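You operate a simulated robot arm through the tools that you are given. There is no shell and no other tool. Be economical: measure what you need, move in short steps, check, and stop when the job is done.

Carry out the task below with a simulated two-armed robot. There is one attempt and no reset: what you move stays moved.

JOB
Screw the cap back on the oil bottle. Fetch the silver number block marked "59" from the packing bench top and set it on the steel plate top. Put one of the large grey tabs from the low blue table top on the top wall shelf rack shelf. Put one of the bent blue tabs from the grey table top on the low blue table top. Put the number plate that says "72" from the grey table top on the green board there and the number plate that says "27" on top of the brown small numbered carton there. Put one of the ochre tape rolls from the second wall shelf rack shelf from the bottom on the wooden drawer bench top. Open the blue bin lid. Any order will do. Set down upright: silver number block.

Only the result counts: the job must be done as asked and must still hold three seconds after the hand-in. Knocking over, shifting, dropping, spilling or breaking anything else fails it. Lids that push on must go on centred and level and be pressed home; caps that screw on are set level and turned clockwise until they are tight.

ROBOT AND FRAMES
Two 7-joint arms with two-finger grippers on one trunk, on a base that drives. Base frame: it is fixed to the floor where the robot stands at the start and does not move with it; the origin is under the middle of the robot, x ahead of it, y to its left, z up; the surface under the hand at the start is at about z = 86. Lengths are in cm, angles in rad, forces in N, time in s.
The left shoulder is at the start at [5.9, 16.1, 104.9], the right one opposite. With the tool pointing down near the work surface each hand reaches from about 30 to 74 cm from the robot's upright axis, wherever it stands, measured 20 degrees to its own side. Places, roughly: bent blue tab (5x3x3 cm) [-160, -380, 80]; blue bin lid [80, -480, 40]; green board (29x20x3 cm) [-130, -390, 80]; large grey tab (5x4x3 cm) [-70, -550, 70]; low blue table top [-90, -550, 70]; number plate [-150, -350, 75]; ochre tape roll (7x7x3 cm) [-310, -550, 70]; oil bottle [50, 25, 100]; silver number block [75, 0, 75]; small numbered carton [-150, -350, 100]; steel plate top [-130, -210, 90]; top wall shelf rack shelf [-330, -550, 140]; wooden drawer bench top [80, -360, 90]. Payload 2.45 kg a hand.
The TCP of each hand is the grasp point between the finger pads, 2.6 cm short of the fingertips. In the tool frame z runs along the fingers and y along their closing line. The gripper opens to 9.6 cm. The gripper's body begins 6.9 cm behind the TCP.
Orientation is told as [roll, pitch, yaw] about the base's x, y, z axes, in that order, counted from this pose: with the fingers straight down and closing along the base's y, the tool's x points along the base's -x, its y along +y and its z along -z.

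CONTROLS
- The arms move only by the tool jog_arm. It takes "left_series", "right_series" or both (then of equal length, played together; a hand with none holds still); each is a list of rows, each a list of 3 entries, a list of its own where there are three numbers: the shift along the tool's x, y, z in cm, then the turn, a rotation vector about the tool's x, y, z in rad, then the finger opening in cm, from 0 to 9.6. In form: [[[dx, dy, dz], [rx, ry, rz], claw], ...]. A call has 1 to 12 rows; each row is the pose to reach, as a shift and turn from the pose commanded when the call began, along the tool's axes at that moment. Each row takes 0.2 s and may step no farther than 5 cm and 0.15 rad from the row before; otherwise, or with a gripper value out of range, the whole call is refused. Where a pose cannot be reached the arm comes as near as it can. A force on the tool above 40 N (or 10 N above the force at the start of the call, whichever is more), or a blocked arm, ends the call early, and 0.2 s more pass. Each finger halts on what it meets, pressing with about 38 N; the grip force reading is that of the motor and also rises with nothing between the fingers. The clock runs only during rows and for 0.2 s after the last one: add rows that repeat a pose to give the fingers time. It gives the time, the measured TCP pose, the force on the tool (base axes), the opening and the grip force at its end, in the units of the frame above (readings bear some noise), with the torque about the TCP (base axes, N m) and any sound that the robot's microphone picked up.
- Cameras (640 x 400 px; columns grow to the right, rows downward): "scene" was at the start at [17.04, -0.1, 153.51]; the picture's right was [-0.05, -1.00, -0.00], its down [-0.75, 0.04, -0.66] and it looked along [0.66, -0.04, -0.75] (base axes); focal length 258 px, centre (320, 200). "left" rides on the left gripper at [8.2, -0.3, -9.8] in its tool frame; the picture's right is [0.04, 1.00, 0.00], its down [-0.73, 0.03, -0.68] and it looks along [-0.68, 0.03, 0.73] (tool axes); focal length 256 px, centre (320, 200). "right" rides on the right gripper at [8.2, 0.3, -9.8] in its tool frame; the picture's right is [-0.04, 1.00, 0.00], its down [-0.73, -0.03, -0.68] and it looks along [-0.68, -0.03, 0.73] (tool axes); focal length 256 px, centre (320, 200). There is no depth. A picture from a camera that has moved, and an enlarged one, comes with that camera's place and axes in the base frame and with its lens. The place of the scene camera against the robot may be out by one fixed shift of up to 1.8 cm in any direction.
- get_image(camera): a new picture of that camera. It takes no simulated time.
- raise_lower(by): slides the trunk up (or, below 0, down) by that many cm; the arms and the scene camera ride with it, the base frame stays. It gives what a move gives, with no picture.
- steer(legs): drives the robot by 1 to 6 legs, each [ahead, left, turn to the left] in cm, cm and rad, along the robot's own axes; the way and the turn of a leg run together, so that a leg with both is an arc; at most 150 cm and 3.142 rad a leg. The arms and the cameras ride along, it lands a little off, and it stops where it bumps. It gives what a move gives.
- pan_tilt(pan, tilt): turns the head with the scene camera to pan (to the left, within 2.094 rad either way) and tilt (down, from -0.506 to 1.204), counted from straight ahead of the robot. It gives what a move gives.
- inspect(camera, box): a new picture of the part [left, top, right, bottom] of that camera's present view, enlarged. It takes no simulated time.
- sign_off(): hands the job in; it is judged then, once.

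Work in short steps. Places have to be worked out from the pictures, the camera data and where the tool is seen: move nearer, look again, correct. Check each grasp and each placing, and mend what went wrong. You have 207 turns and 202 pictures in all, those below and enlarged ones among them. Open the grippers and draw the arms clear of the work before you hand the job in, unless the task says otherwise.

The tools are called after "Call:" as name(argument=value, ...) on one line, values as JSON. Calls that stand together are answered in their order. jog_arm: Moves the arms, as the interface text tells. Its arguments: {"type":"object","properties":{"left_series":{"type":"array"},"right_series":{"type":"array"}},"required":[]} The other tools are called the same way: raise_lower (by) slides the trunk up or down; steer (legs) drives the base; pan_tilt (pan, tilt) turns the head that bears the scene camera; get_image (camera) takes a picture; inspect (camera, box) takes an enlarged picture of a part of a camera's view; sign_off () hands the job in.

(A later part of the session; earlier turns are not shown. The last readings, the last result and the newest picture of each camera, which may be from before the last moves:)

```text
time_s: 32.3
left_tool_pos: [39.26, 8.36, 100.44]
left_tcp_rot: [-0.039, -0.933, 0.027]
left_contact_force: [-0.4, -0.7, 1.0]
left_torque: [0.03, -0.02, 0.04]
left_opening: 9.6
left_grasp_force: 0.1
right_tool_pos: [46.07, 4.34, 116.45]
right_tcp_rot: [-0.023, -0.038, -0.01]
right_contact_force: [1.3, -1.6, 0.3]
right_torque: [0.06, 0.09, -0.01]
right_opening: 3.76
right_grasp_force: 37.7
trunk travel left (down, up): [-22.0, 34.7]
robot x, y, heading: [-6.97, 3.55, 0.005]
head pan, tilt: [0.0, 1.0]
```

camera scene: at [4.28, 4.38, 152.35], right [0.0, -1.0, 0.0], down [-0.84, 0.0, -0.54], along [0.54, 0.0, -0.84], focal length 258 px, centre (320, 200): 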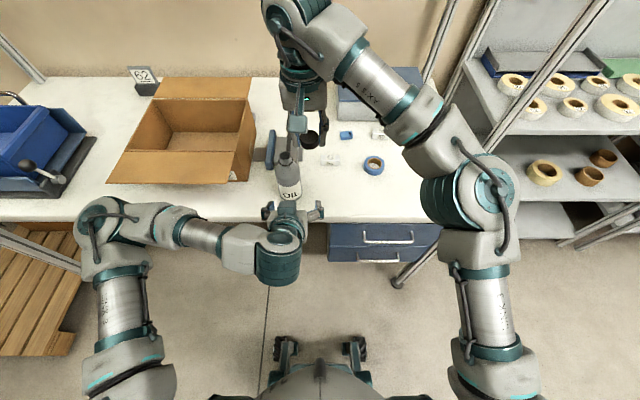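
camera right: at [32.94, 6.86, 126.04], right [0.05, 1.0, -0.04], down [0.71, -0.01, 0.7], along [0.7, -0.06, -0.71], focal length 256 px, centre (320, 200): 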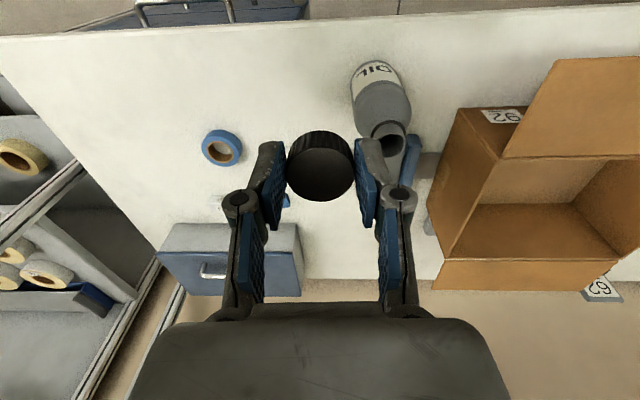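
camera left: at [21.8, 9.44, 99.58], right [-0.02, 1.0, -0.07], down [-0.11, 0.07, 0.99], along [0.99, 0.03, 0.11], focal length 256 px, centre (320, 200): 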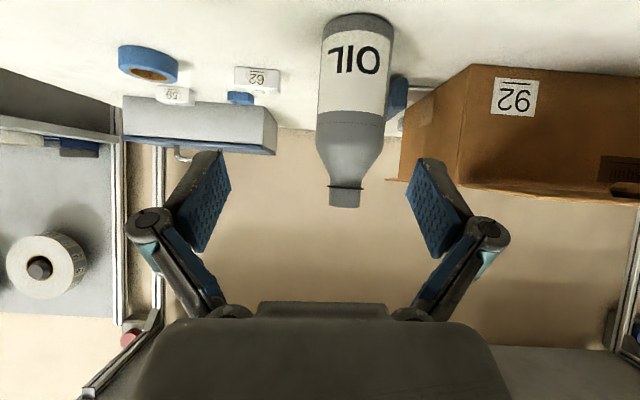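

Waiting for the sway to die out.

Call:
jog_arm(left_series=[[[0, 0, 0], [0, 0, 0], 9.6], [[0, 0, 0], [0, 0, 0], 9.6], [[0, 0, 0], [0, 0, 0], 9.6], [[0, 0, 0], [0, 0, 0], 9.6], [[0, 0, 0], [0, 0, 0], 9.6], [[0, 0, 0], [0, 0, 0], 9.6], [[0, 0, 0], [0, 0, 0], 9.6], [[0, 0, 0], [0, 0, 0], 9.6], [[0, 0, 0], [0, 0, 0], 9.6], [[0, 0, 0], [0, 0, 0], 9.6], [[0, 0, 0], [0, 0, 0], 9.6], [[0, 0, 0], [0, 0, 0], 9.6]])

Call:
jog_arm(left_series=[[[0, 0, 0], [0, 0, 0], 9.6], [[0, 0, 0], [0, 0, 0], 9.6], [[0, 0, 0], [0, 0, 0], 9.6], [[0, 0, 0], [0, 0, 0], 9.6], [[0, 0, 0], [0, 0, 0], 9.6], [[0, 0, 0], [0, 0, 0], 9.6], [[0, 0, 0], [0, 0, 0], 9.6], [[0, 0, 0], [0, 0, 0], 9.6], [[0, 0, 0], [0, 0, 0], 9.6], [[0, 0, 0], [0, 0, 0], 9.6], [[0, 0, 0], [0, 0, 0], 9.6], [[0, 0, 0], [0, 0, 0], 9.6]])

Call:
jog_arm(left_series=[[[0, 0, 0], [0, 0, 0], 9.6]])

Call:
get_image(camera="left")

```text
time_s: 34.9
left_tool_pos: [39.17, 8.82, 100.52]
left_tcp_rot: [-0.049, -0.934, 0.033]
left_contact_force: [-0.4, -0.1, -0.5]
left_torque: [-0.02, -0.02, -0.01]
left_opening: 9.58
left_grasp_force: 0.0
right_tool_pos: [46.01, 4.9, 116.48]
right_tcp_rot: [-0.026, -0.036, -0.011]
right_contact_force: [1.1, -0.3, -0.4]
right_torque: [0.07, 0.03, 0.04]
right_opening: 3.78
right_grasp_force: 38.0
trunk travel left (down, up): [-22.0, 34.7]
robot x, y, heading: [-6.95, 3.61, 0.001]
head pan, tilt: [0.0, 1.0]
```

```text
time_s: 37.5
left_tool_pos: [39.23, 9.1, 100.45]
left_tcp_rot: [-0.052, -0.934, 0.038]
left_contact_force: [-0.9, -1.0, -0.2]
left_torque: [-0.01, 0.02, 0.05]
left_opening: 9.61
left_grasp_force: 0.1
right_tool_pos: [45.86, 5.31, 116.46]
right_tcp_rot: [-0.031, -0.038, -0.01]
right_contact_force: [-0.1, -0.4, -0.4]
right_torque: [0.02, 0.01, -0.01]
right_opening: 3.74
right_grasp_force: 38.1
trunk travel left (down, up): [-22.0, 34.7]
robot x, y, heading: [-7.19, 3.76, 0.004]
head pan, tilt: [0.0, 1.0]
```

```text
time_s: 37.9
left_tool_pos: [39.1, 9.57, 100.45]
left_tcp_rot: [-0.059, -0.934, 0.042]
left_contact_force: [0.5, 0.1, 0.2]
left_torque: [0.0, 0.02, 0.0]
left_opening: 9.58
left_grasp_force: 0.1
right_tool_pos: [45.95, 5.9, 116.45]
right_tcp_rot: [-0.032, -0.039, -0.009]
right_contact_force: [-0.1, 1.3, 0.0]
right_torque: [-0.05, -0.02, -0.02]
right_opening: 3.77
right_grasp_force: 37.7
trunk travel left (down, up): [-22.0, 34.7]
robot x, y, heading: [-6.71, 3.61, -0.002]
head pan, tilt: [0.0, 1.0]
```

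```text
170 pictures are left
camera left: at [26.46, 9.2, 99.71], right [-0.02, 1.0, -0.07], down [-0.11, 0.06, 0.99], along [0.99, 0.03, 0.11], focal length 256 px, centre (320, 200)
```

left: 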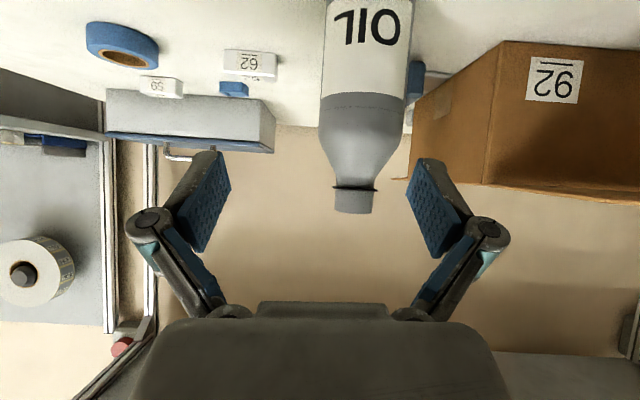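

Remaining sway is small. I'll level both hands, and centre the left hand on the bottle half-way in.

Call:
jog_arm(left_series=[[[0.5, 1.2, 0], [-0.02, 0.028, 0.027], 9.6], [[1, 2.5, 0], [-0.02, 0.028, 0.027], 9.6], [[1.7, 3.5, 1], [-0.02, 0.028, 0.027], 9.6], [[2.7, 3.5, 4], [-0.02, 0.028, 0.027], 9.6], [[2.7, 3.5, 7], [-0.02, 0.028, 0.027], 9.6], [[2.7, 3.5, 7], [-0.02, 0.028, 0.027], 9.6]], right_series=[[[0, 0, 0], [-0.016, 0.02, -0.005], 3], [[0, 0, 0], [-0.032, 0.039, -0.009], 3], [[0, 0, 0], [-0.032, 0.039, -0.009], 3], [[0, 0, 0], [-0.032, 0.039, -0.009], 3], [[0, 0, 0], [-0.032, 0.039, -0.009], 3], [[0, 0, 0], [-0.032, 0.039, -0.009], 3]])

Call:
get_image(camera="left")

```text
time_s: 39.3
left_tool_pos: [43.14, 12.58, 94.05]
left_tcp_rot: [0.002, -0.908, -0.007]
left_contact_force: [-0.1, -0.2, 0.6]
left_torque: [0.03, 0.03, 0.0]
left_opening: 9.58
left_grasp_force: 0.1
right_tool_pos: [45.85, 5.53, 116.52]
right_tcp_rot: [0.001, 0.003, -0.001]
right_contact_force: [-0.1, 1.2, 0.1]
right_torque: [0.03, 0.0, 0.02]
right_opening: 3.82
right_grasp_force: 37.6
trunk travel left (down, up): [-22.0, 34.7]
robot x, y, heading: [-7.02, 3.69, -0.001]
head pan, tilt: [0.0, 1.0]
```

```text
169 pictures are left
camera left: at [30.46, 12.31, 93.65], right [-0.02, 1.0, -0.03], down [-0.08, 0.03, 1.0], along [1.0, 0.02, 0.08], focal length 256 px, centre (320, 200)
```

left: 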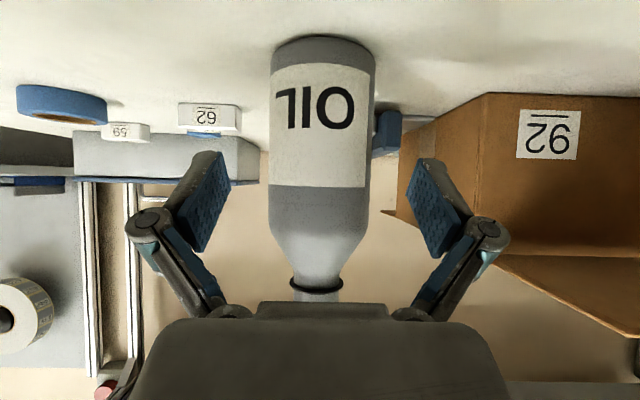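

Centred. Finish the approach and grip while the right hand goes above the mouth.

Call:
jog_arm(left_series=[[[0, 0, 2.5], [0, 0, 0], 9.6], [[0, 0, 5], [0, 0, 0], 9.6], [[0, 0, 5], [0, 0, 0], 8], [[0, 0, 5], [0, 0, 0], 7.2], [[0, 0, 5], [0, 0, 0], 6.2], [[0, 0, 5], [0, 0, 0], 6], [[0, 0, 5], [0, 0, 0], 6]], right_series=[[[0, 0, 0], [0, 0, 0], 3], [[-0.7, 2.3, 0], [0, 0, 0], 3], [[-1.4, 4.6, 0], [0, 0, 0], 3], [[-2.2, 7.1, 0], [0, 0, 0], 3], [[-2.2, 7.1, 1.5], [0, 0, 0], 3], [[-2.2, 7.1, 3], [0, 0, 0], 3], [[-2.2, 7.1, 3], [0, 0, 0], 3]])

Call:
get_image(camera="right")

Call:
inspect(camera="scene", box=[220, 90, 360, 230])

Call:
get_image(camera="left")

```text
time_s: 40.9
left_tool_pos: [47.11, 12.41, 91.05]
left_tcp_rot: [0.002, -0.908, -0.007]
left_contact_force: [0.4, -1.7, 0.5]
left_torque: [0.06, 0.27, 0.11]
left_opening: 6.64
left_grasp_force: 38.0
right_tool_pos: [48.38, 12.66, 113.66]
right_tcp_rot: [0.002, 0.002, -0.001]
right_contact_force: [0.1, 0.4, -0.1]
right_torque: [0.01, -0.02, -0.03]
right_opening: 3.79
right_grasp_force: 38.4
right hand out of reach, approached as far as the arm can: row 4, 5
trunk travel left (down, up): [-22.0, 34.7]
robot x, y, heading: [-7.02, 3.63, -0.007]
head pan, tilt: [0.0, 1.0]
```

```text
168 pictures are left
camera right: at [40.23, 13.04, 123.63], right [0.04, 1.0, 0.0], down [0.73, -0.03, 0.68], along [0.68, -0.03, -0.74], focal length 256 px, centre (320, 200)
```

right: 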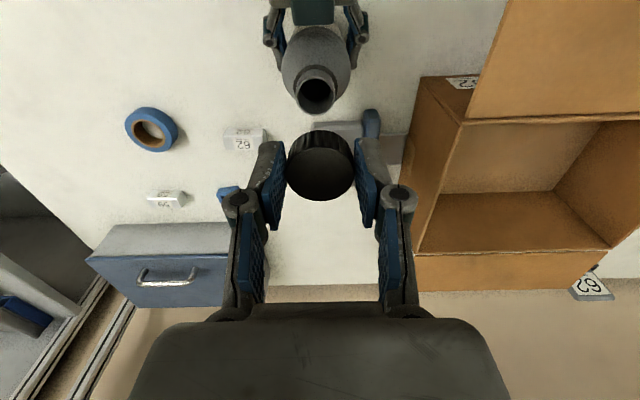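

```text
2.86 times, centred on (290, 160) of scene
camera zoom: at [9.21, 4.04, 152.35], right [0.0, -1.0, 0.0], down [-0.84, 0.0, -0.54], along [0.54, 0.0, -0.84], focal length 738 px, centre (406, 314)
```

zoom: 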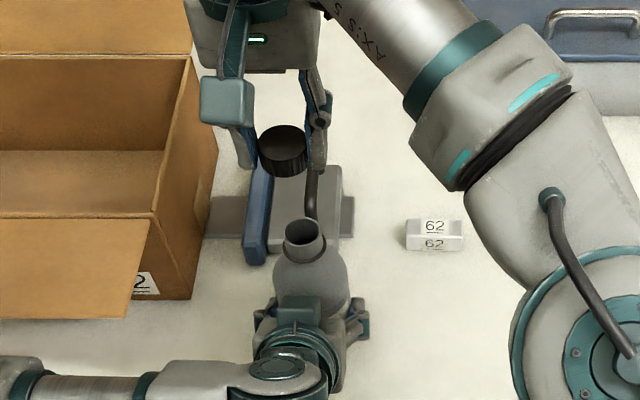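

```text
166 pictures are left
camera left: at [34.38, 12.16, 90.59], right [-0.02, 1.0, -0.03], down [-0.08, 0.03, 1.0], along [1.0, 0.02, 0.08], focal length 256 px, centre (320, 200)
```

left: 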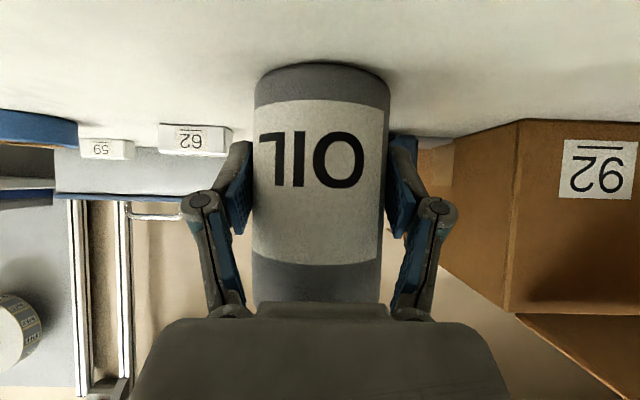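

Call:
inspect(camera="right", box=[260, 60, 380, 210])

```text
2.67 times, centred on (320, 135) of right
camera zoom: at [40.23, 13.04, 123.63], right [0.04, 1.0, 0.0], down [0.73, -0.03, 0.68], along [0.68, -0.03, -0.74], focal length 683 px, centre (320, 373)
```

zoom: 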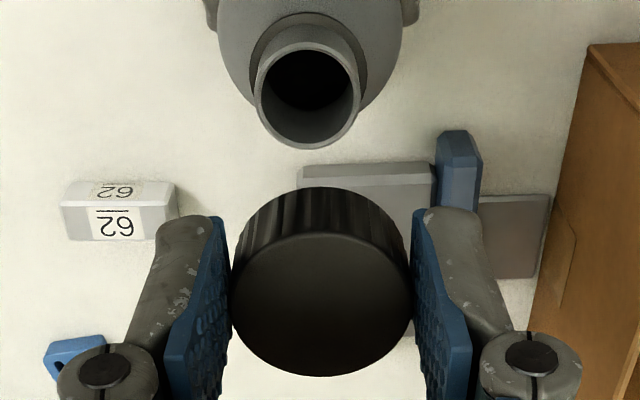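

Rim centre is (48.25, 12.3) and the cap centre is at (48.8, 12.7), so I'll shift by (-0.55, -0.38) and lower to just above the rim.

Call:
jog_arm(right_series=[[[0.55, -0.38, 0], [0, 0, 0], 3], [[0.55, -0.38, 3], [0, 0, 0], 3], [[0.55, -0.38, 5.5], [0, 0, 0], 3], [[0.55, -0.38, 6.6], [0, 0, 0], 3], [[0.55, -0.38, 6.6], [0, 0, 0], 3]])

Call:
inspect(camera="right", box=[260, 60, 380, 210])

Call:
inspect(camera="scene", box=[240, 110, 340, 210])

```text
time_s: 42.1
left_tool_pos: [47.09, 12.63, 90.91]
left_tcp_rot: [0.0, -0.907, -0.006]
left_contact_force: [2.7, 1.9, 5.5]
left_torque: [-0.17, -0.14, 0.08]
left_opening: 6.66
left_grasp_force: 38.5
right_tool_pos: [47.7, 12.31, 106.94]
right_tcp_rot: [0.0, 0.002, 0.001]
right_contact_force: [-0.1, 0.1, 0.4]
right_torque: [0.05, 0.0, 0.01]
right_opening: 3.78
right_grasp_force: 37.8
trunk travel left (down, up): [-22.0, 34.7]
robot x, y, heading: [-6.9, 3.47, 0.003]
head pan, tilt: [0.0, 1.0]
```

```text
2.67 times, centred on (320, 135) of right
camera zoom: at [39.59, 12.72, 116.95], right [0.04, 1.0, 0.0], down [0.73, -0.03, 0.68], along [0.68, -0.03, -0.74], focal length 683 px, centre (320, 373)
```

zoom: 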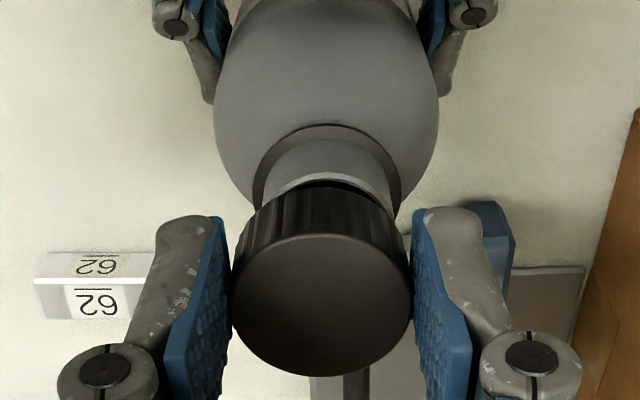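

```text
4.00 times, centred on (290, 160) of scene
camera zoom: at [9.21, 4.3, 152.35], right [0.0, -1.0, 0.0], down [-0.84, 0.0, -0.54], along [0.54, 0.0, -0.84], focal length 1033 px, centre (440, 360)
```

zoom: 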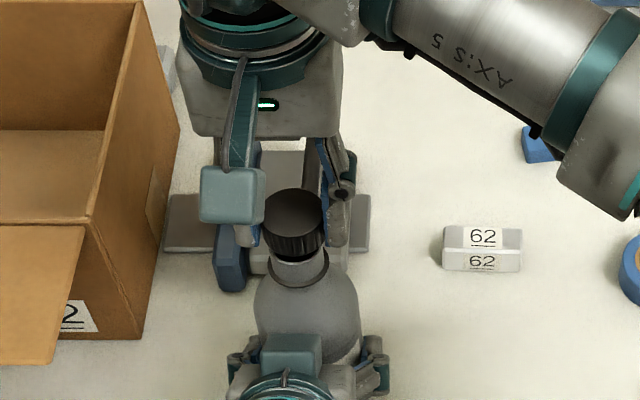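

The neck is nearly aligned (about +0.1 cm in y). I'll lower slowly until contact.

Call:
jog_arm(right_series=[[[0, 0.1, 0.4], [0, 0, 0], 3], [[0, 0.1, 0.7], [0, 0, 0], 3], [[0, 0.1, 1.0], [0, 0, 0], 3], [[0, 0.1, 1.2], [0, 0, 0], 3], [[0, 0.1, 1.2], [0, 0, 0], 3]])

Call:
inspect(camera="right", box=[260, 60, 380, 210])

Call:
inspect(camera="scene", box=[265, 135, 325, 195])

```text
time_s: 43.3
left_tool_pos: [47.22, 12.48, 90.99]
left_tcp_rot: [-0.001, -0.907, -0.006]
left_contact_force: [3.9, 0.8, 6.7]
left_torque: [-0.17, -0.18, 0.12]
left_opening: 6.65
left_grasp_force: 37.7
right_tool_pos: [47.58, 12.53, 105.74]
right_tcp_rot: [0.001, 0.001, 0.0]
right_contact_force: [-0.6, 0.4, -0.4]
right_torque: [0.02, 0.01, 0.02]
right_opening: 3.82
right_grasp_force: 38.0
trunk travel left (down, up): [-22.0, 34.7]
robot x, y, heading: [-6.58, 4.04, 0.004]
head pan, tilt: [0.0, 1.0]
```

```text
2.67 times, centred on (320, 135) of right
camera zoom: at [39.59, 12.8, 115.75], right [0.04, 1.0, 0.0], down [0.73, -0.03, 0.68], along [0.68, -0.03, -0.74], focal length 683 px, centre (320, 373)
```

zoom: 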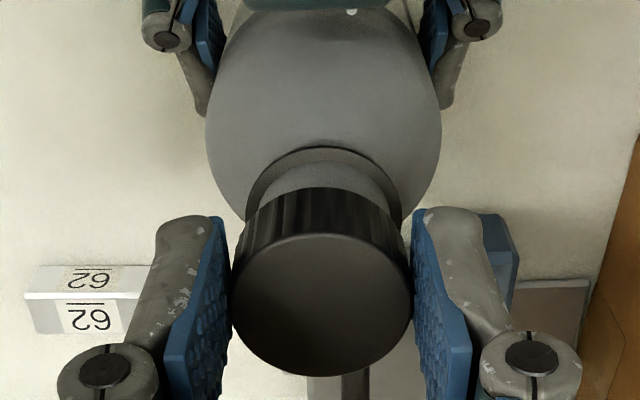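

```text
6.67 times, centred on (295, 165) of scene
camera zoom: at [9.21, 4.29, 152.35], right [0.0, -1.0, 0.0], down [-0.84, 0.0, -0.54], along [0.54, 0.0, -0.84], focal length 1721 px, centre (487, 433)
```

zoom: 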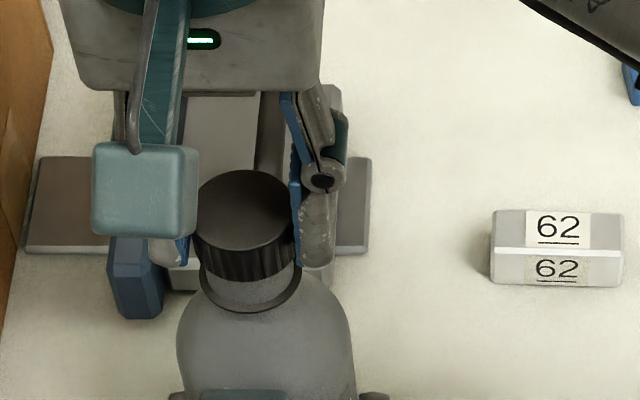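

Still no contact; continue lowering.

Call:
jog_arm(right_series=[[[0, 0, 0.2], [0, 0, 0], 3], [[0, 0, 0.4], [0, 0, 0], 3], [[0, 0, 0.6], [0, 0, 0], 3], [[0, 0, 0.8], [0, 0, 0], 3], [[0, 0, 0.8], [0, 0, 0], 3]])

Call:
inspect(camera="scene", box=[265, 135, 325, 195])

```text
time_s: 44.5
left_tool_pos: [47.25, 12.6, 91.08]
left_tcp_rot: [0.001, -0.909, -0.007]
left_contact_force: [4.6, -0.3, 8.1]
left_torque: [-0.13, -0.21, 0.19]
left_opening: 6.66
left_grasp_force: 38.6
right_tool_pos: [47.58, 12.42, 104.89]
right_tcp_rot: [-0.001, 0.003, 0.0]
right_contact_force: [-0.9, 1.4, 0.1]
right_torque: [0.02, 0.01, -0.02]
right_opening: 3.8
right_grasp_force: 38.0
trunk travel left (down, up): [-22.0, 34.7]
robot x, y, heading: [-6.84, 3.52, 0.001]
head pan, tilt: [0.0, 1.0]
```

```text
6.67 times, centred on (295, 165) of scene
camera zoom: at [9.19, 4.28, 152.35], right [0.0, -1.0, 0.0], down [-0.84, 0.0, -0.54], along [0.54, 0.0, -0.84], focal length 1721 px, centre (487, 433)
```

zoom: 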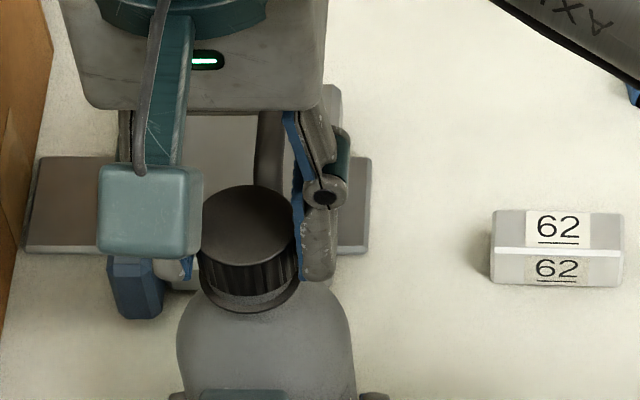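

The cap is sliding over the neck; continue to contact.

Call:
jog_arm(right_series=[[[0, 0, 0.15], [0, 0, 0], 3], [[0, 0, 0.3], [0, 0, 0], 3], [[0, 0, 0.45], [0, 0, 0], 3], [[0, 0, 0.6], [0, 0, 0], 3], [[0, 0, 0.7], [0, 0, 0], 3], [[0, 0, 0.7], [0, 0, 0], 3]])

Call:
inspect(camera="scene", box=[265, 135, 325, 195])

```text
time_s: 45.9
left_tool_pos: [47.07, 12.56, 91.0]
left_tcp_rot: [0.002, -0.907, -0.006]
left_contact_force: [13.8, -6.8, -3.2]
left_torque: [-0.04, -0.72, 0.3]
left_opening: 6.65
left_grasp_force: 37.6
right_tool_pos: [47.43, 12.45, 104.52]
right_tcp_rot: [0.003, -0.001, 0.001]
right_contact_force: [-2.0, 8.1, 36.6]
right_torque: [0.29, -0.1, 0.01]
right_opening: 3.86
right_grasp_force: 37.8
trunk travel left (down, up): [-22.0, 34.7]
robot x, y, heading: [-7.13, 3.67, 0.002]
head pan, tilt: [0.0, 1.0]
```

```text
6.67 times, centred on (295, 165) of scene
camera zoom: at [8.94, 4.2, 152.41], right [0.0, -1.0, 0.0], down [-0.84, 0.0, -0.54], along [0.54, 0.0, -0.84], focal length 1721 px, centre (487, 433)
```

zoom: 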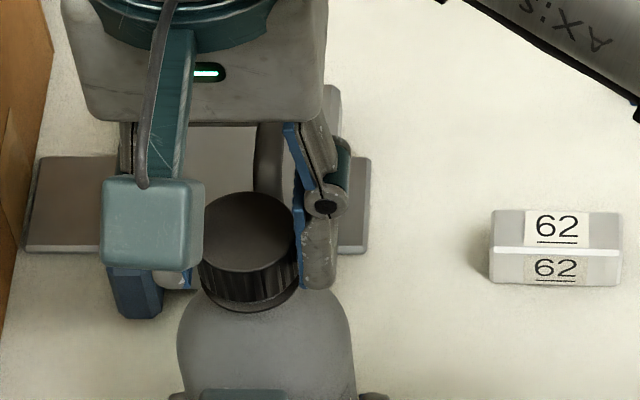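

Contact on the threads (36 N). Now turn clockwise (positive about the tool z) with slightly less pressure.

Call:
jog_arm(right_series=[[[0, 0, -0.15], [0, 0, 0.14], 3], [[0, 0, -0.15], [0, 0, 0.28], 3], [[0, 0, -0.15], [0, 0, 0.42], 3], [[0, 0, -0.13], [0, 0, 0.56], 3], [[0, 0, -0.11], [0, 0, 0.7], 3], [[0, 0, -0.1], [0, 0, 0.84], 3], [[0, 0, -0.09], [0, 0, 0.98], 3], [[0, 0, -0.08], [0, 0, 1.12], 3], [[0, 0, -0.07], [0, 0, 1.26], 3], [[0, 0, -0.06], [0, 0, 1.4], 3], [[0, 0, -0.05], [0, 0, 1.54], 3]])

Call:
inspect(camera="scene", box=[265, 135, 325, 195])

```text
time_s: 48.3
left_tool_pos: [46.98, 12.48, 90.91]
left_tcp_rot: [0.001, -0.907, -0.008]
left_contact_force: [-13.1, -18.2, 1.2]
left_torque: [0.75, -0.91, -0.15]
left_opening: 6.69
left_grasp_force: 38.4
right_tool_pos: [47.49, 12.41, 104.34]
right_tcp_rot: [-0.001, 0.001, -1.544]
right_contact_force: [13.3, 18.4, 23.7]
right_torque: [0.89, -0.52, 0.06]
right_opening: 3.79
right_grasp_force: 38.1
trunk travel left (down, up): [-22.0, 34.7]
robot x, y, heading: [-6.98, 3.74, 0.004]
head pan, tilt: [0.0, 1.0]
```

```text
6.67 times, centred on (295, 165) of scene
camera zoom: at [8.81, 4.19, 152.41], right [0.0, -1.0, 0.0], down [-0.84, 0.0, -0.54], along [0.54, 0.0, -0.84], focal length 1721 px, centre (487, 433)
```

zoom: 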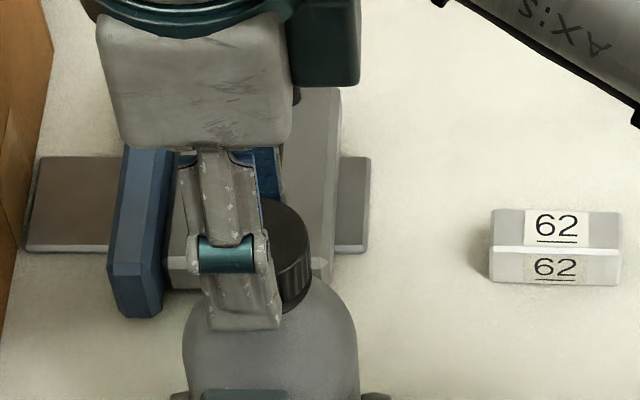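

Turned 1.54 rad with the cap a bit off the tool axis (lateral force builds). I'll release, re-centre the hand on the cap (shift +0.35 in x), turn back, and re-grip.

Call:
jog_arm(right_series=[[[0, 0, 0], [0, 0, 0], 5], [[0, 0.35, 0], [0, 0, 0], 5.6], [[0, 0.35, 0], [0, 0, -0.15], 5.6], [[0, 0.35, 0], [0, 0, -0.3], 5.6], [[0, 0.35, 0], [0, 0, -0.45], 5.6], [[0, 0.35, 0], [0, 0, -0.6], 5.6], [[0, 0.35, 0], [0, 0, -0.75], 5.6], [[0, 0.35, 0], [0, 0, -0.9], 5.6], [[0, 0.35, 0], [0, 0, -1.05], 5.6], [[0, 0.35, 0], [0, 0, -1.2], 5.6], [[0, 0.35, 0], [0, 0, -1.35], 5.6], [[0, 0.35, 0], [0, 0, -1.5], 5.6]])

Call:
inspect(camera="right", box=[260, 60, 380, 210])

Call:
inspect(camera="scene", box=[265, 135, 325, 195])

```text
time_s: 50.9
left_tool_pos: [47.16, 12.48, 91.09]
left_tcp_rot: [0.0, -0.907, -0.006]
left_contact_force: [4.4, 4.5, 12.6]
left_torque: [-0.11, 0.07, 0.01]
left_opening: 6.67
left_grasp_force: 38.4
right_tool_pos: [48.0, 12.53, 104.3]
right_tcp_rot: [0.001, 0.001, -0.037]
right_contact_force: [-1.1, -0.1, 0.1]
right_torque: [0.05, -0.02, 0.01]
right_opening: 5.59
right_grasp_force: 0.1
trunk travel left (down, up): [-22.0, 34.7]
robot x, y, heading: [-7.41, 3.86, -0.0]
head pan, tilt: [0.0, 1.0]
```

```text
2.67 times, centred on (320, 135) of right
camera zoom: at [39.85, 13.16, 114.35], right [0.08, 1.0, 0.0], down [0.73, -0.06, 0.68], along [0.68, -0.05, -0.73], focal length 683 px, centre (320, 373)
```

zoom: 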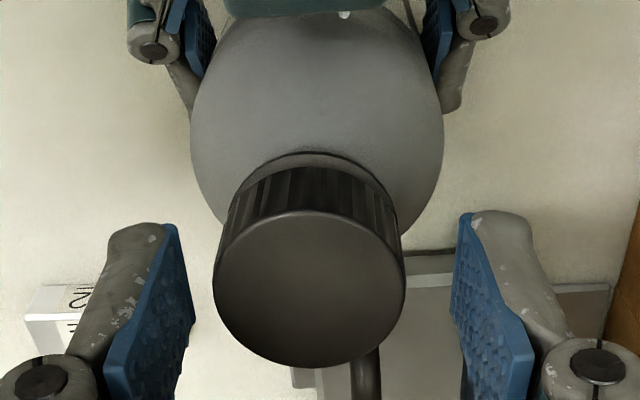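

```text
6.67 times, centred on (295, 165) of scene
camera zoom: at [9.1, 4.38, 152.37], right [0.0, -1.0, 0.0], down [-0.84, 0.0, -0.54], along [0.54, 0.0, -0.84], focal length 1721 px, centre (487, 433)
```

zoom: 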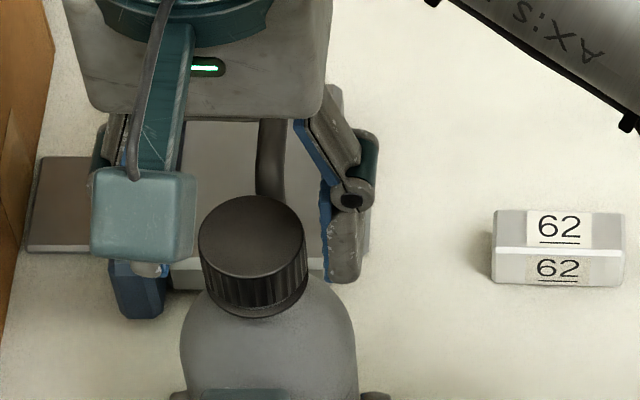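

Cap is seated roughly level at (47.8, 12.4). I'll centre on it, grip, and turn another 1.5 rad with light down-force.

Call:
jog_arm(right_series=[[[0.2, -0.12, 0], [0, 0, 0], 5], [[0.2, -0.12, 0], [0, 0, 0], 3], [[0.2, -0.12, 0], [0, 0, 0], 3], [[0.2, -0.12, 0.05], [0, 0, 0.15], 3], [[0.2, -0.12, 0.08], [0, 0, 0.3], 3], [[0.2, -0.12, 0.1], [0, 0, 0.45], 3], [[0.2, -0.12, 0.12], [0, 0, 0.6], 3], [[0.2, -0.12, 0.14], [0, 0, 0.75], 3], [[0.2, -0.12, 0.16], [0, 0, 0.9], 3], [[0.2, -0.12, 0.18], [0, 0, 1.05], 3], [[0.2, -0.12, 0.2], [0, 0, 1.2], 3], [[0.2, -0.12, 0.2], [0, 0, 1.35], 3]])

Call:
inspect(camera="right", box=[260, 60, 380, 210])

```text
time_s: 53.5
left_tool_pos: [46.99, 12.56, 90.97]
left_tcp_rot: [0.001, -0.907, -0.006]
left_contact_force: [12.7, 0.4, 0.8]
left_torque: [-0.51, 0.65, 0.04]
left_opening: 6.67
left_grasp_force: 38.4
right_tool_pos: [47.6, 12.46, 104.19]
right_tcp_rot: [-0.002, 0.002, -1.391]
right_contact_force: [-6.1, 2.7, 21.8]
right_torque: [0.74, 0.28, 0.0]
right_opening: 3.82
right_grasp_force: 38.2
trunk travel left (down, up): [-22.0, 34.7]
robot x, y, heading: [-6.79, 3.59, 0.004]
head pan, tilt: [0.0, 1.0]
```

```text
2.67 times, centred on (320, 135) of right
camera zoom: at [46.65, 20.48, 114.19], right [0.99, 0.14, 0.0], down [0.1, -0.73, 0.68], along [0.09, -0.67, -0.74], focal length 683 px, centre (320, 373)
```

zoom: 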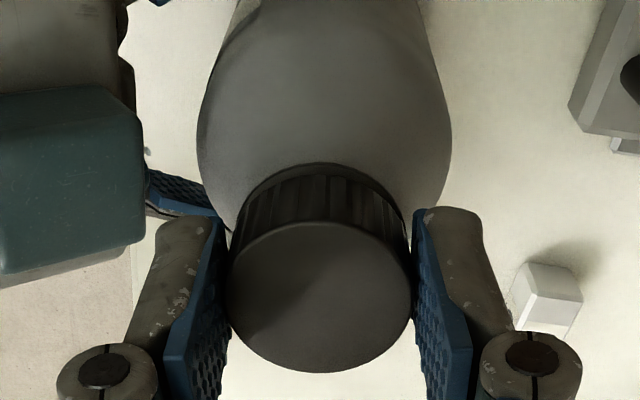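

Torque about z is still about zero, so not tight; continue clockwise as far as the wrist lets.

Call:
jog_arm(right_series=[[[0, 0, 0], [0, 0, 0.15], 3], [[0, 0, 0], [0, 0, 0.3], 3], [[0, 0, 0], [0, 0, 0.45], 3], [[0, 0, 0], [0, 0, 0.6], 3], [[0, 0, 0], [0, 0, 0.75], 3], [[0, 0, 0], [0, 0, 0.9], 3], [[0, 0, 0.05], [0, 0, 1.05], 3], [[0, 0, 0.05], [0, 0, 1.2], 3]])

Call:
inspect(camera="scene", box=[265, 135, 325, 195])

```text
time_s: 55.3
left_tool_pos: [47.04, 12.62, 91.09]
left_tcp_rot: [0.002, -0.907, -0.006]
left_contact_force: [8.0, -2.4, 0.4]
left_torque: [0.27, 0.85, -0.05]
left_opening: 6.67
left_grasp_force: 38.2
right_tool_pos: [47.54, 12.33, 103.93]
right_tcp_rot: [-0.002, -0.002, -2.592]
right_contact_force: [-5.2, 7.3, 14.8]
right_torque: [0.5, 0.16, 0.03]
right_opening: 3.77
right_grasp_force: 37.9
trunk travel left (down, up): [-22.0, 34.7]
robot x, y, heading: [-6.82, 3.67, -0.001]
head pan, tilt: [0.0, 1.0]
```

```text
6.67 times, centred on (295, 165) of scene
camera zoom: at [9.06, 4.35, 152.37], right [0.0, -1.0, 0.0], down [-0.84, 0.0, -0.54], along [0.54, 0.0, -0.84], focal length 1721 px, centre (487, 433)
```

zoom: 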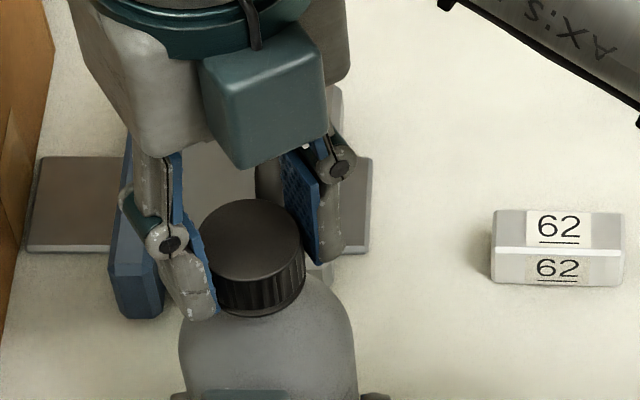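

The cap is descending (104.19→103.93) as it turns, so the threads are engaged. Continue a bit, then release and turn back.

Call:
jog_arm(right_series=[[[0, 0, 0.05], [0, 0, 0.15], 3], [[0, 0, 0.08], [0, 0, 0.3], 3], [[0, 0, 0.1], [0, 0, 0.4], 3], [[0, 0, 0.1], [0, 0, 0.4], 4.5], [[0, 0, 0.1], [0, 0, 0.4], 5.6], [[0, 0, 0.1], [0, 0, 0.4], 5.6]])

Call:
jog_arm(right_series=[[[0, 0, 0], [0, 0, -0.15], 5.6], [[0, 0, 0], [0, 0, -0.3], 5.6], [[0, 0, 0], [0, 0, -0.45], 5.6], [[0, 0, 0], [0, 0, -0.6], 5.6], [[0, 0, 0], [0, 0, -0.75], 5.6], [[0, 0, 0], [0, 0, -0.9], 5.6], [[0, 0, 0], [0, 0, -1.05], 5.6], [[0, 0, 0], [0, 0, -1.2], 5.6], [[0, 0, 0], [0, 0, -1.35], 5.6], [[0, 0, 0], [0, 0, -1.5], 5.6], [[0, 0, 0], [0, 0, -1.65], 5.6], [[0, 0, 0], [0, 0, -1.8], 5.6]])

Call:
jog_arm(right_series=[[[0, 0, 0], [0, 0, -0.15], 5.6], [[0, 0, 0], [0, 0, -0.3], 5.6], [[0, 0, 0], [0, 0, -0.45], 5.6], [[0, 0, 0], [0, 0, -0.6], 5.6], [[0, 0, 0], [0, 0, -0.75], 5.6], [[0, 0, 0], [0, 0, -0.9], 5.6], [[0, 0, 0], [0, 0, -1.05], 5.6], [[0, 0, 0], [0, 0, -1.2], 5.6]])

Call:
inspect(camera="right", box=[260, 60, 380, 210])

```text
time_s: 56.7
left_tool_pos: [47.0, 12.5, 90.99]
left_tcp_rot: [0.0, -0.907, -0.005]
left_contact_force: [0.7, -1.0, 3.1]
left_torque: [-0.16, 0.1, 0.01]
left_opening: 6.66
left_grasp_force: 38.2
right_tool_pos: [47.76, 12.28, 103.88]
right_tcp_rot: [0.001, -0.002, -2.992]
right_contact_force: [-0.5, 0.2, 0.4]
right_torque: [0.01, 0.04, 0.0]
right_opening: 5.58
right_grasp_force: 0.1
trunk travel left (down, up): [-22.0, 34.7]
robot x, y, heading: [-7.11, 3.74, -0.003]
head pan, tilt: [0.0, 1.0]
```

```text
time_s: 59.3
left_tool_pos: [47.14, 12.59, 91.0]
left_tcp_rot: [0.0, -0.906, -0.006]
left_contact_force: [1.3, -2.2, 3.8]
left_torque: [-0.23, 0.08, 0.05]
left_opening: 6.65
left_grasp_force: 37.7
right_tool_pos: [47.78, 12.29, 103.96]
right_tcp_rot: [-0.002, 0.002, -1.187]
right_contact_force: [0.4, 0.7, 0.3]
right_torque: [-0.01, 0.02, 0.01]
right_opening: 5.57
right_grasp_force: 0.0
trunk travel left (down, up): [-22.0, 34.7]
robot x, y, heading: [-7.18, 3.62, 0.001]
head pan, tilt: [0.0, 1.0]
```

```text
time_s: 61.1
left_tool_pos: [47.12, 12.51, 91.0]
left_tcp_rot: [0.002, -0.905, -0.007]
left_contact_force: [0.5, -1.9, 2.9]
left_torque: [-0.18, 0.08, 0.04]
left_opening: 6.66
left_grasp_force: 38.2
right_tool_pos: [47.83, 12.36, 103.93]
right_tcp_rot: [0.002, 0.003, 0.011]
right_contact_force: [0.0, 0.5, 0.2]
right_torque: [0.01, -0.03, 0.0]
right_opening: 5.6
right_grasp_force: 0.1
trunk travel left (down, up): [-22.0, 34.7]
robot x, y, heading: [-6.66, 3.78, 0.005]
head pan, tilt: [0.0, 1.0]
```

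```text
2.67 times, centred on (320, 135) of right
camera zoom: at [39.71, 12.6, 113.96], right [0.03, 1.0, 0.0], down [0.73, -0.02, 0.68], along [0.68, -0.02, -0.73], focal length 683 px, centre (320, 373)
```

zoom: 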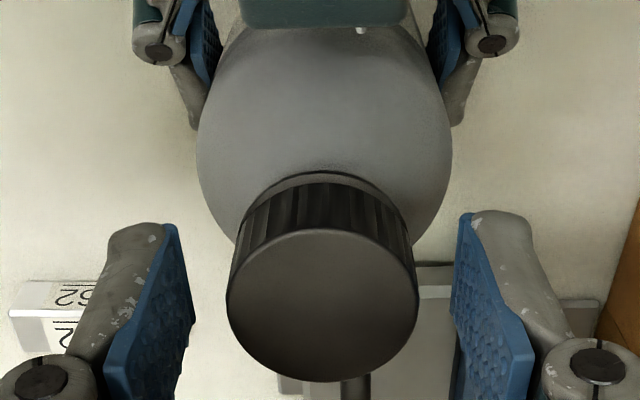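

Cap level and well centred. Re-grip and turn again, watching for torque.

Call:
jog_arm(right_series=[[[0, 0, 0], [0, 0, 0], 4], [[0, 0, 0], [0, 0, 0], 3], [[0, 0, 0], [0, 0, 0], 3], [[0, 0, 0.02], [0, 0, 0.15], 3], [[0, 0, 0.04], [0, 0, 0.3], 3], [[0, 0, 0.06], [0, 0, 0.45], 3], [[0, 0, 0.08], [0, 0, 0.6], 3], [[0, 0, 0.1], [0, 0, 0.75], 3], [[0, 0, 0.12], [0, 0, 0.9], 3], [[0, 0, 0.14], [0, 0, 1.05], 3], [[0, 0, 0.16], [0, 0, 1.2], 3], [[0, 0, 0.18], [0, 0, 1.35], 3]])

Call:
jog_arm(right_series=[[[0, 0, 0.02], [0, 0, 0.15], 3], [[0, 0, 0.04], [0, 0, 0.3], 3], [[0, 0, 0.06], [0, 0, 0.45], 3], [[0, 0, 0.08], [0, 0, 0.6], 3], [[0, 0, 0.1], [0, 0, 0.75], 3], [[0, 0, 0.12], [0, 0, 0.9], 3], [[0, 0, 0.14], [0, 0, 1.05], 3], [[0, 0, 0.16], [0, 0, 1.2], 3], [[0, 0, 0.18], [0, 0, 1.35], 3], [[0, 0, 0.2], [0, 0, 1.5], 3], [[0, 0, 0.2], [0, 0, 1.6], 3]])

```text
time_s: 63.7
left_tool_pos: [47.16, 12.43, 91.0]
left_tcp_rot: [0.003, -0.907, -0.009]
left_contact_force: [-9.4, -12.1, -0.7]
left_torque: [0.43, -0.52, -1.24]
left_opening: 6.69
left_grasp_force: 38.3
right_tool_pos: [47.76, 12.27, 103.81]
right_tcp_rot: [0.001, 0.003, -1.341]
right_contact_force: [9.0, 9.3, 5.5]
right_torque: [0.37, -0.42, 1.2]
right_opening: 3.66
right_grasp_force: 38.0
trunk travel left (down, up): [-22.0, 34.7]
robot x, y, heading: [-7.1, 3.54, 0.003]
head pan, tilt: [0.0, 1.0]
```

```text
time_s: 66.1
left_tool_pos: [47.12, 12.43, 90.93]
left_tcp_rot: [0.002, -0.905, -0.008]
left_contact_force: [1.3, 1.1, 1.7]
left_torque: [0.01, 0.01, -1.17]
left_opening: 6.68
left_grasp_force: 38.3
right_tool_pos: [47.76, 12.35, 103.55]
right_tcp_rot: [0.001, -0.001, -2.941]
right_contact_force: [0.3, 0.9, -0.7]
right_torque: [0.02, 0.03, 1.19]
right_opening: 3.57
right_grasp_force: 37.9
trunk travel left (down, up): [-22.0, 34.7]
robot x, y, heading: [-6.74, 3.62, -0.002]
head pan, tilt: [0.0, 1.0]
```

Torque rose to a steady 1.2 N·m — the cap is tight (grip slipping). Release the cap and check.

Call:
jog_arm(right_series=[[[0, 0, 0], [0, 0, 0], 5], [[0, 0, 0], [0, 0, 0], 6.5], [[0, 0, 0], [0, 0, 0], 6.5], [[0, 0, -4], [0, 0, 0], 6.5], [[0, 0, -8], [0, 0, 0], 6.5], [[0, 0, -8], [0, 0, -0.15], 6.5], [[0, 0, -8], [0, 0, -0.3], 6.5], [[0, 0, -8], [0, 0, -0.45], 6.5], [[0, 0, -8], [0, 0, -0.6], 6.5], [[0, 0, -8], [0, 0, -0.75], 6.5], [[0, 0, -8], [0, 0, -0.9], 6.5], [[0, 0, -8], [0, 0, -1.05], 6.5]])

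Call:
jog_arm(right_series=[[[0, 0, 0], [0, 0, -0.15], 9.6], [[0, 0, 0], [0, 0, -0.3], 9.6], [[0, 0, 0], [0, 0, -0.45], 9.6], [[0, 0, 0], [0, 0, -0.6], 9.6], [[0, 0, 0], [0, 0, -0.75], 9.6], [[0, 0, 0], [0, 0, -0.9], 9.6], [[0, 0, 0], [0, 0, -1.05], 9.6], [[0, 0, 0], [0, 0, -1.2], 9.6], [[0, 0, 0], [0, 0, -1.35], 9.6], [[0, 0, 0], [0, 0, -1.5], 9.6], [[0, 0, 0], [0, 0, -1.65], 9.6], [[0, 0, 0], [0, 0, -1.8], 9.6]])

Call:
inspect(camera="right", box=[240, 20, 400, 180])

Call:
inspect(camera="scene", box=[255, 125, 335, 205])

```text
time_s: 68.7
left_tool_pos: [47.0, 12.46, 90.9]
left_tcp_rot: [0.002, -0.907, -0.005]
left_contact_force: [0.4, 1.3, 0.6]
left_torque: [0.0, 0.08, -0.03]
left_opening: 6.71
left_grasp_force: 37.6
right_tool_pos: [47.79, 12.47, 111.65]
right_tcp_rot: [-0.002, 0.001, -1.889]
right_contact_force: [-0.7, 0.6, 0.2]
right_torque: [0.0, 0.01, 0.02]
right_opening: 6.5
right_grasp_force: 0.1
trunk travel left (down, up): [-22.0, 34.7]
robot x, y, heading: [-6.83, 3.7, 0.003]
head pan, tilt: [0.0, 1.0]
```

```text
time_s: 71.3
left_tool_pos: [47.16, 12.59, 90.93]
left_tcp_rot: [0.001, -0.905, -0.005]
left_contact_force: [-0.6, 0.5, 1.3]
left_torque: [-0.07, 0.11, -0.01]
left_opening: 6.7
left_grasp_force: 38.0
right_tool_pos: [47.73, 12.41, 111.57]
right_tcp_rot: [-0.002, 0.003, -0.086]
right_contact_force: [0.1, 0.0, 0.0]
right_torque: [-0.02, 0.0, -0.02]
right_opening: 9.6
right_grasp_force: 0.0
trunk travel left (down, up): [-22.0, 34.7]
robot x, y, heading: [-6.86, 3.73, 0.001]
head pan, tilt: [0.0, 1.0]
```

```text
2.50 times, centred on (320, 100) of right
camera zoom: at [39.84, 13.44, 121.6], right [0.13, 0.99, 0.0], down [0.73, -0.09, 0.68], along [0.67, -0.09, -0.74], focal length 640 px, centre (320, 450)
```

zoom: 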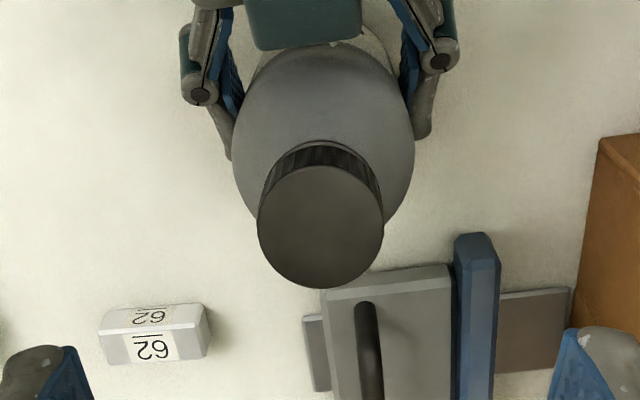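

```text
5.00 times, centred on (295, 165) of scene
camera zoom: at [9.26, 4.29, 152.34], right [0.0, -1.0, 0.0], down [-0.84, 0.0, -0.54], along [0.54, 0.0, -0.84], focal length 1291 px, centre (445, 375)
```

zoom: 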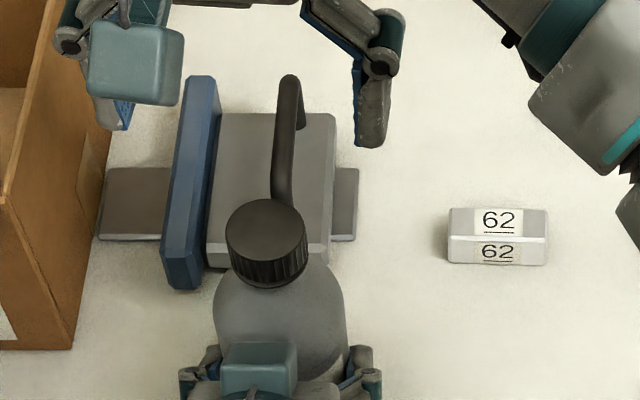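

Cap is on, level and tight. Release the bottle, retreat the left hand, and lift it upright; also raise the right hand.

Call:
jog_arm(left_series=[[[0, 0, 0], [0, 0, 0], 7.5], [[0, 0, 0], [0, 0, 0], 9.6], [[0, 0, 0], [0, 0, 0], 9.6], [[0, 0, -4], [0, 0, 0], 9.6], [[0, 0, -8], [0, 0, 0], 9.6], [[0, 0, -12], [0, 0, 0], 9.6], [[-4, 1.5, -14], [0, 0.15, 0], 9.6], [[-8, 3, -16], [0, 0.3, 0], 9.6], [[-12, 4.5, -18], [0, 0.45, 0], 9.6], [[-16, 6.5, -20], [0, 0.6, 0], 9.6], [[-20, 8.5, -22], [0, 0.75, 0], 9.6], [[-23.6, 10.5, -24], [0, 0.9, 0], 9.6]], right_series=[[[0, 0, 0], [0, 0, 0], 9.6], [[0, -2, -2], [0, 0, 0], 9.6], [[0, -5, -4], [0, 0, 0], 9.6], [[0, -9, -5], [0, 0, 0], 9.6], [[0, -13, -5], [0, 0, 0], 9.6], [[0, -17, -5], [0, 0, -0.05], 9.6], [[0, -21, -5], [0, 0, -0.085], 9.6], [[0, -25, -5], [0, 0, -0.085], 9.6], [[0, -29, -5], [0, 0, -0.085], 9.6], [[0, -30, -5], [0, 0, -0.085], 9.6], [[0, -30, -5], [0, 0, -0.085], 9.6], [[0, -30, -5], [0, 0, -0.085], 9.6]])

Call:
get_image(camera="scene")

```text
time_s: 73.9
left_tool_pos: [42.63, 22.86, 124.66]
left_tcp_rot: [0.001, -0.008, -0.008]
left_contact_force: [-0.1, 0.0, 0.3]
left_torque: [-0.05, 0.0, 0.01]
left_opening: 9.63
left_grasp_force: 0.0
right_tool_pos: [44.99, -17.66, 116.42]
right_tcp_rot: [0.001, 0.0, -0.005]
right_contact_force: [-0.3, 0.1, 0.3]
right_torque: [-0.01, 0.0, 0.01]
right_opening: 9.63
right_grasp_force: 0.1
trunk travel left (down, up): [-22.0, 34.7]
robot x, y, heading: [-7.0, 3.8, 0.002]
head pan, tilt: [0.0, 1.0]
```

```text
150 pictures are left
camera scene: at [9.02, 3.93, 152.38], right [0.0, -1.0, 0.0], down [-0.84, 0.0, -0.54], along [0.54, 0.0, -0.84], focal length 258 px, centre (320, 200)
```

scene: 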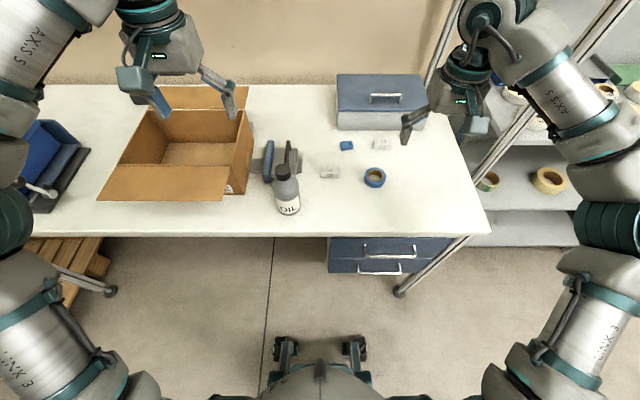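

Bottle stands capped. Drive 13 cm ahead so the right hand can reach block 59 at about (72, -17.8).

Call:
steer(legs=[[13, 0, 0]])

Call:
jog_arm(right_series=[[[0, 0, 0], [0, 0, 0], 9.6], [[-3.4, 0, 2], [0, 0, 0], 9.6], [[-7, 0, 4], [0, 0, 0], 9.6], [[-10.5, 0, 6.5], [0, 0, 0], 9.6], [[-13.9, -0.2, 10], [0, 0, 0], 9.6], [[-13.9, -0.2, 14], [0, 0, 0], 9.6], [[-13.9, -0.2, 17], [0, 0, 0], 9.6], [[-13.9, -0.2, 17], [0, 0, 0], 9.6]])

Call:
get_image(camera="right")

```text
time_s: 75.2
left_tool_pos: [55.72, 22.87, 124.55]
left_tcp_rot: [0.001, -0.007, -0.006]
left_contact_force: [-0.6, 0.2, -0.4]
left_torque: [-0.01, 0.06, 0.0]
left_opening: 9.57
left_grasp_force: 0.1
right_tool_pos: [57.88, -17.69, 116.39]
right_tcp_rot: [0.002, 0.001, -0.008]
right_contact_force: [-0.2, 0.5, -0.2]
right_torque: [0.03, 0.01, -0.02]
right_opening: 9.62
right_grasp_force: 0.1
trunk travel left (down, up): [-22.0, 34.7]
robot x, y, heading: [5.99, 3.49, 0.002]
head pan, tilt: [0.0, 1.0]
```

```text
time_s: 77.0
left_tool_pos: [55.41, 22.91, 124.71]
left_tcp_rot: [0.003, -0.01, -0.005]
left_contact_force: [0.3, -0.4, 0.3]
left_torque: [-0.01, -0.01, 0.0]
left_opening: 9.6
left_grasp_force: 0.1
right_tool_pos: [71.68, -17.99, 99.59]
right_tcp_rot: [0.002, -0.002, -0.004]
right_contact_force: [0.3, 0.7, -0.9]
right_torque: [-0.01, -0.02, 0.03]
right_opening: 9.58
right_grasp_force: 0.1
trunk travel left (down, up): [-22.0, 34.7]
robot x, y, heading: [6.27, 3.5, 0.004]
head pan, tilt: [0.0, 1.0]
```

```text
149 pictures are left
camera right: at [63.67, -17.6, 109.56], right [0.05, 1.0, 0.0], down [0.73, -0.04, 0.68], along [0.68, -0.03, -0.73], focal length 256 px, centre (320, 200)
```

right: 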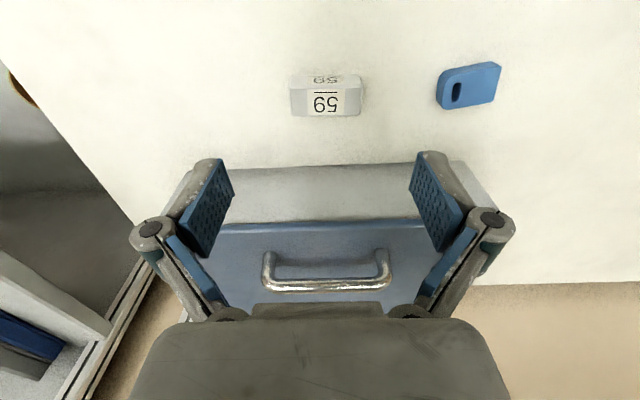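

Block 59 at (72.25, -17.5), aligned. Descend and grip.

Call:
jog_arm(right_series=[[[-0.4, 0.4, 3], [0, 0, 0], 9.6], [[-0.4, 0.4, 7], [0, 0, 0], 9.6], [[-0.4, 0.4, 10.4], [0, 0, 0], 9.6], [[-0.4, 0.4, 10.4], [0, 0, 0], 7.5], [[-0.4, 0.4, 10.4], [0, 0, 0], 6], [[-0.4, 0.4, 10.4], [0, 0, 0], 5], [[-0.4, 0.4, 10.4], [0, 0, 0], 5]])

Call:
get_image(camera="right")

```text
time_s: 78.6
left_tool_pos: [55.42, 23.02, 124.68]
left_tcp_rot: [0.003, -0.011, -0.004]
left_contact_force: [1.0, -0.4, 0.7]
left_torque: [0.01, 0.01, -0.01]
left_opening: 9.6
left_grasp_force: 0.0
right_tool_pos: [72.02, -17.53, 89.2]
right_tcp_rot: [0.0, -0.002, -0.006]
right_contact_force: [-0.1, -0.5, 2.8]
right_torque: [-0.09, -0.06, -0.01]
right_opening: 5.81
right_grasp_force: 38.1
trunk travel left (down, up): [-22.0, 34.7]
robot x, y, heading: [6.13, 3.45, 0.004]
head pan, tilt: [0.0, 1.0]
```

```text
148 pictures are left
camera right: at [63.98, -17.09, 99.22], right [0.05, 1.0, 0.0], down [0.73, -0.04, 0.68], along [0.68, -0.03, -0.73], focal length 256 px, centre (320, 200)
```

right: 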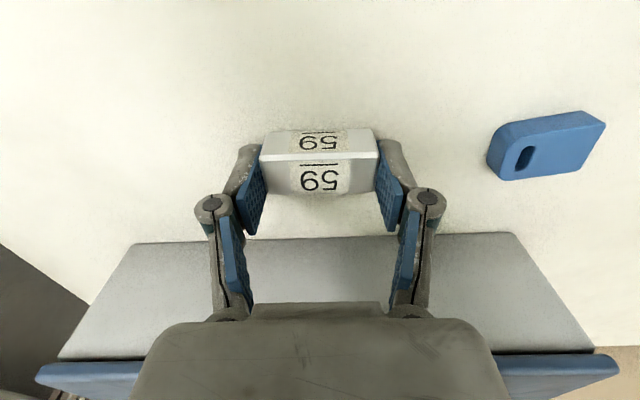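

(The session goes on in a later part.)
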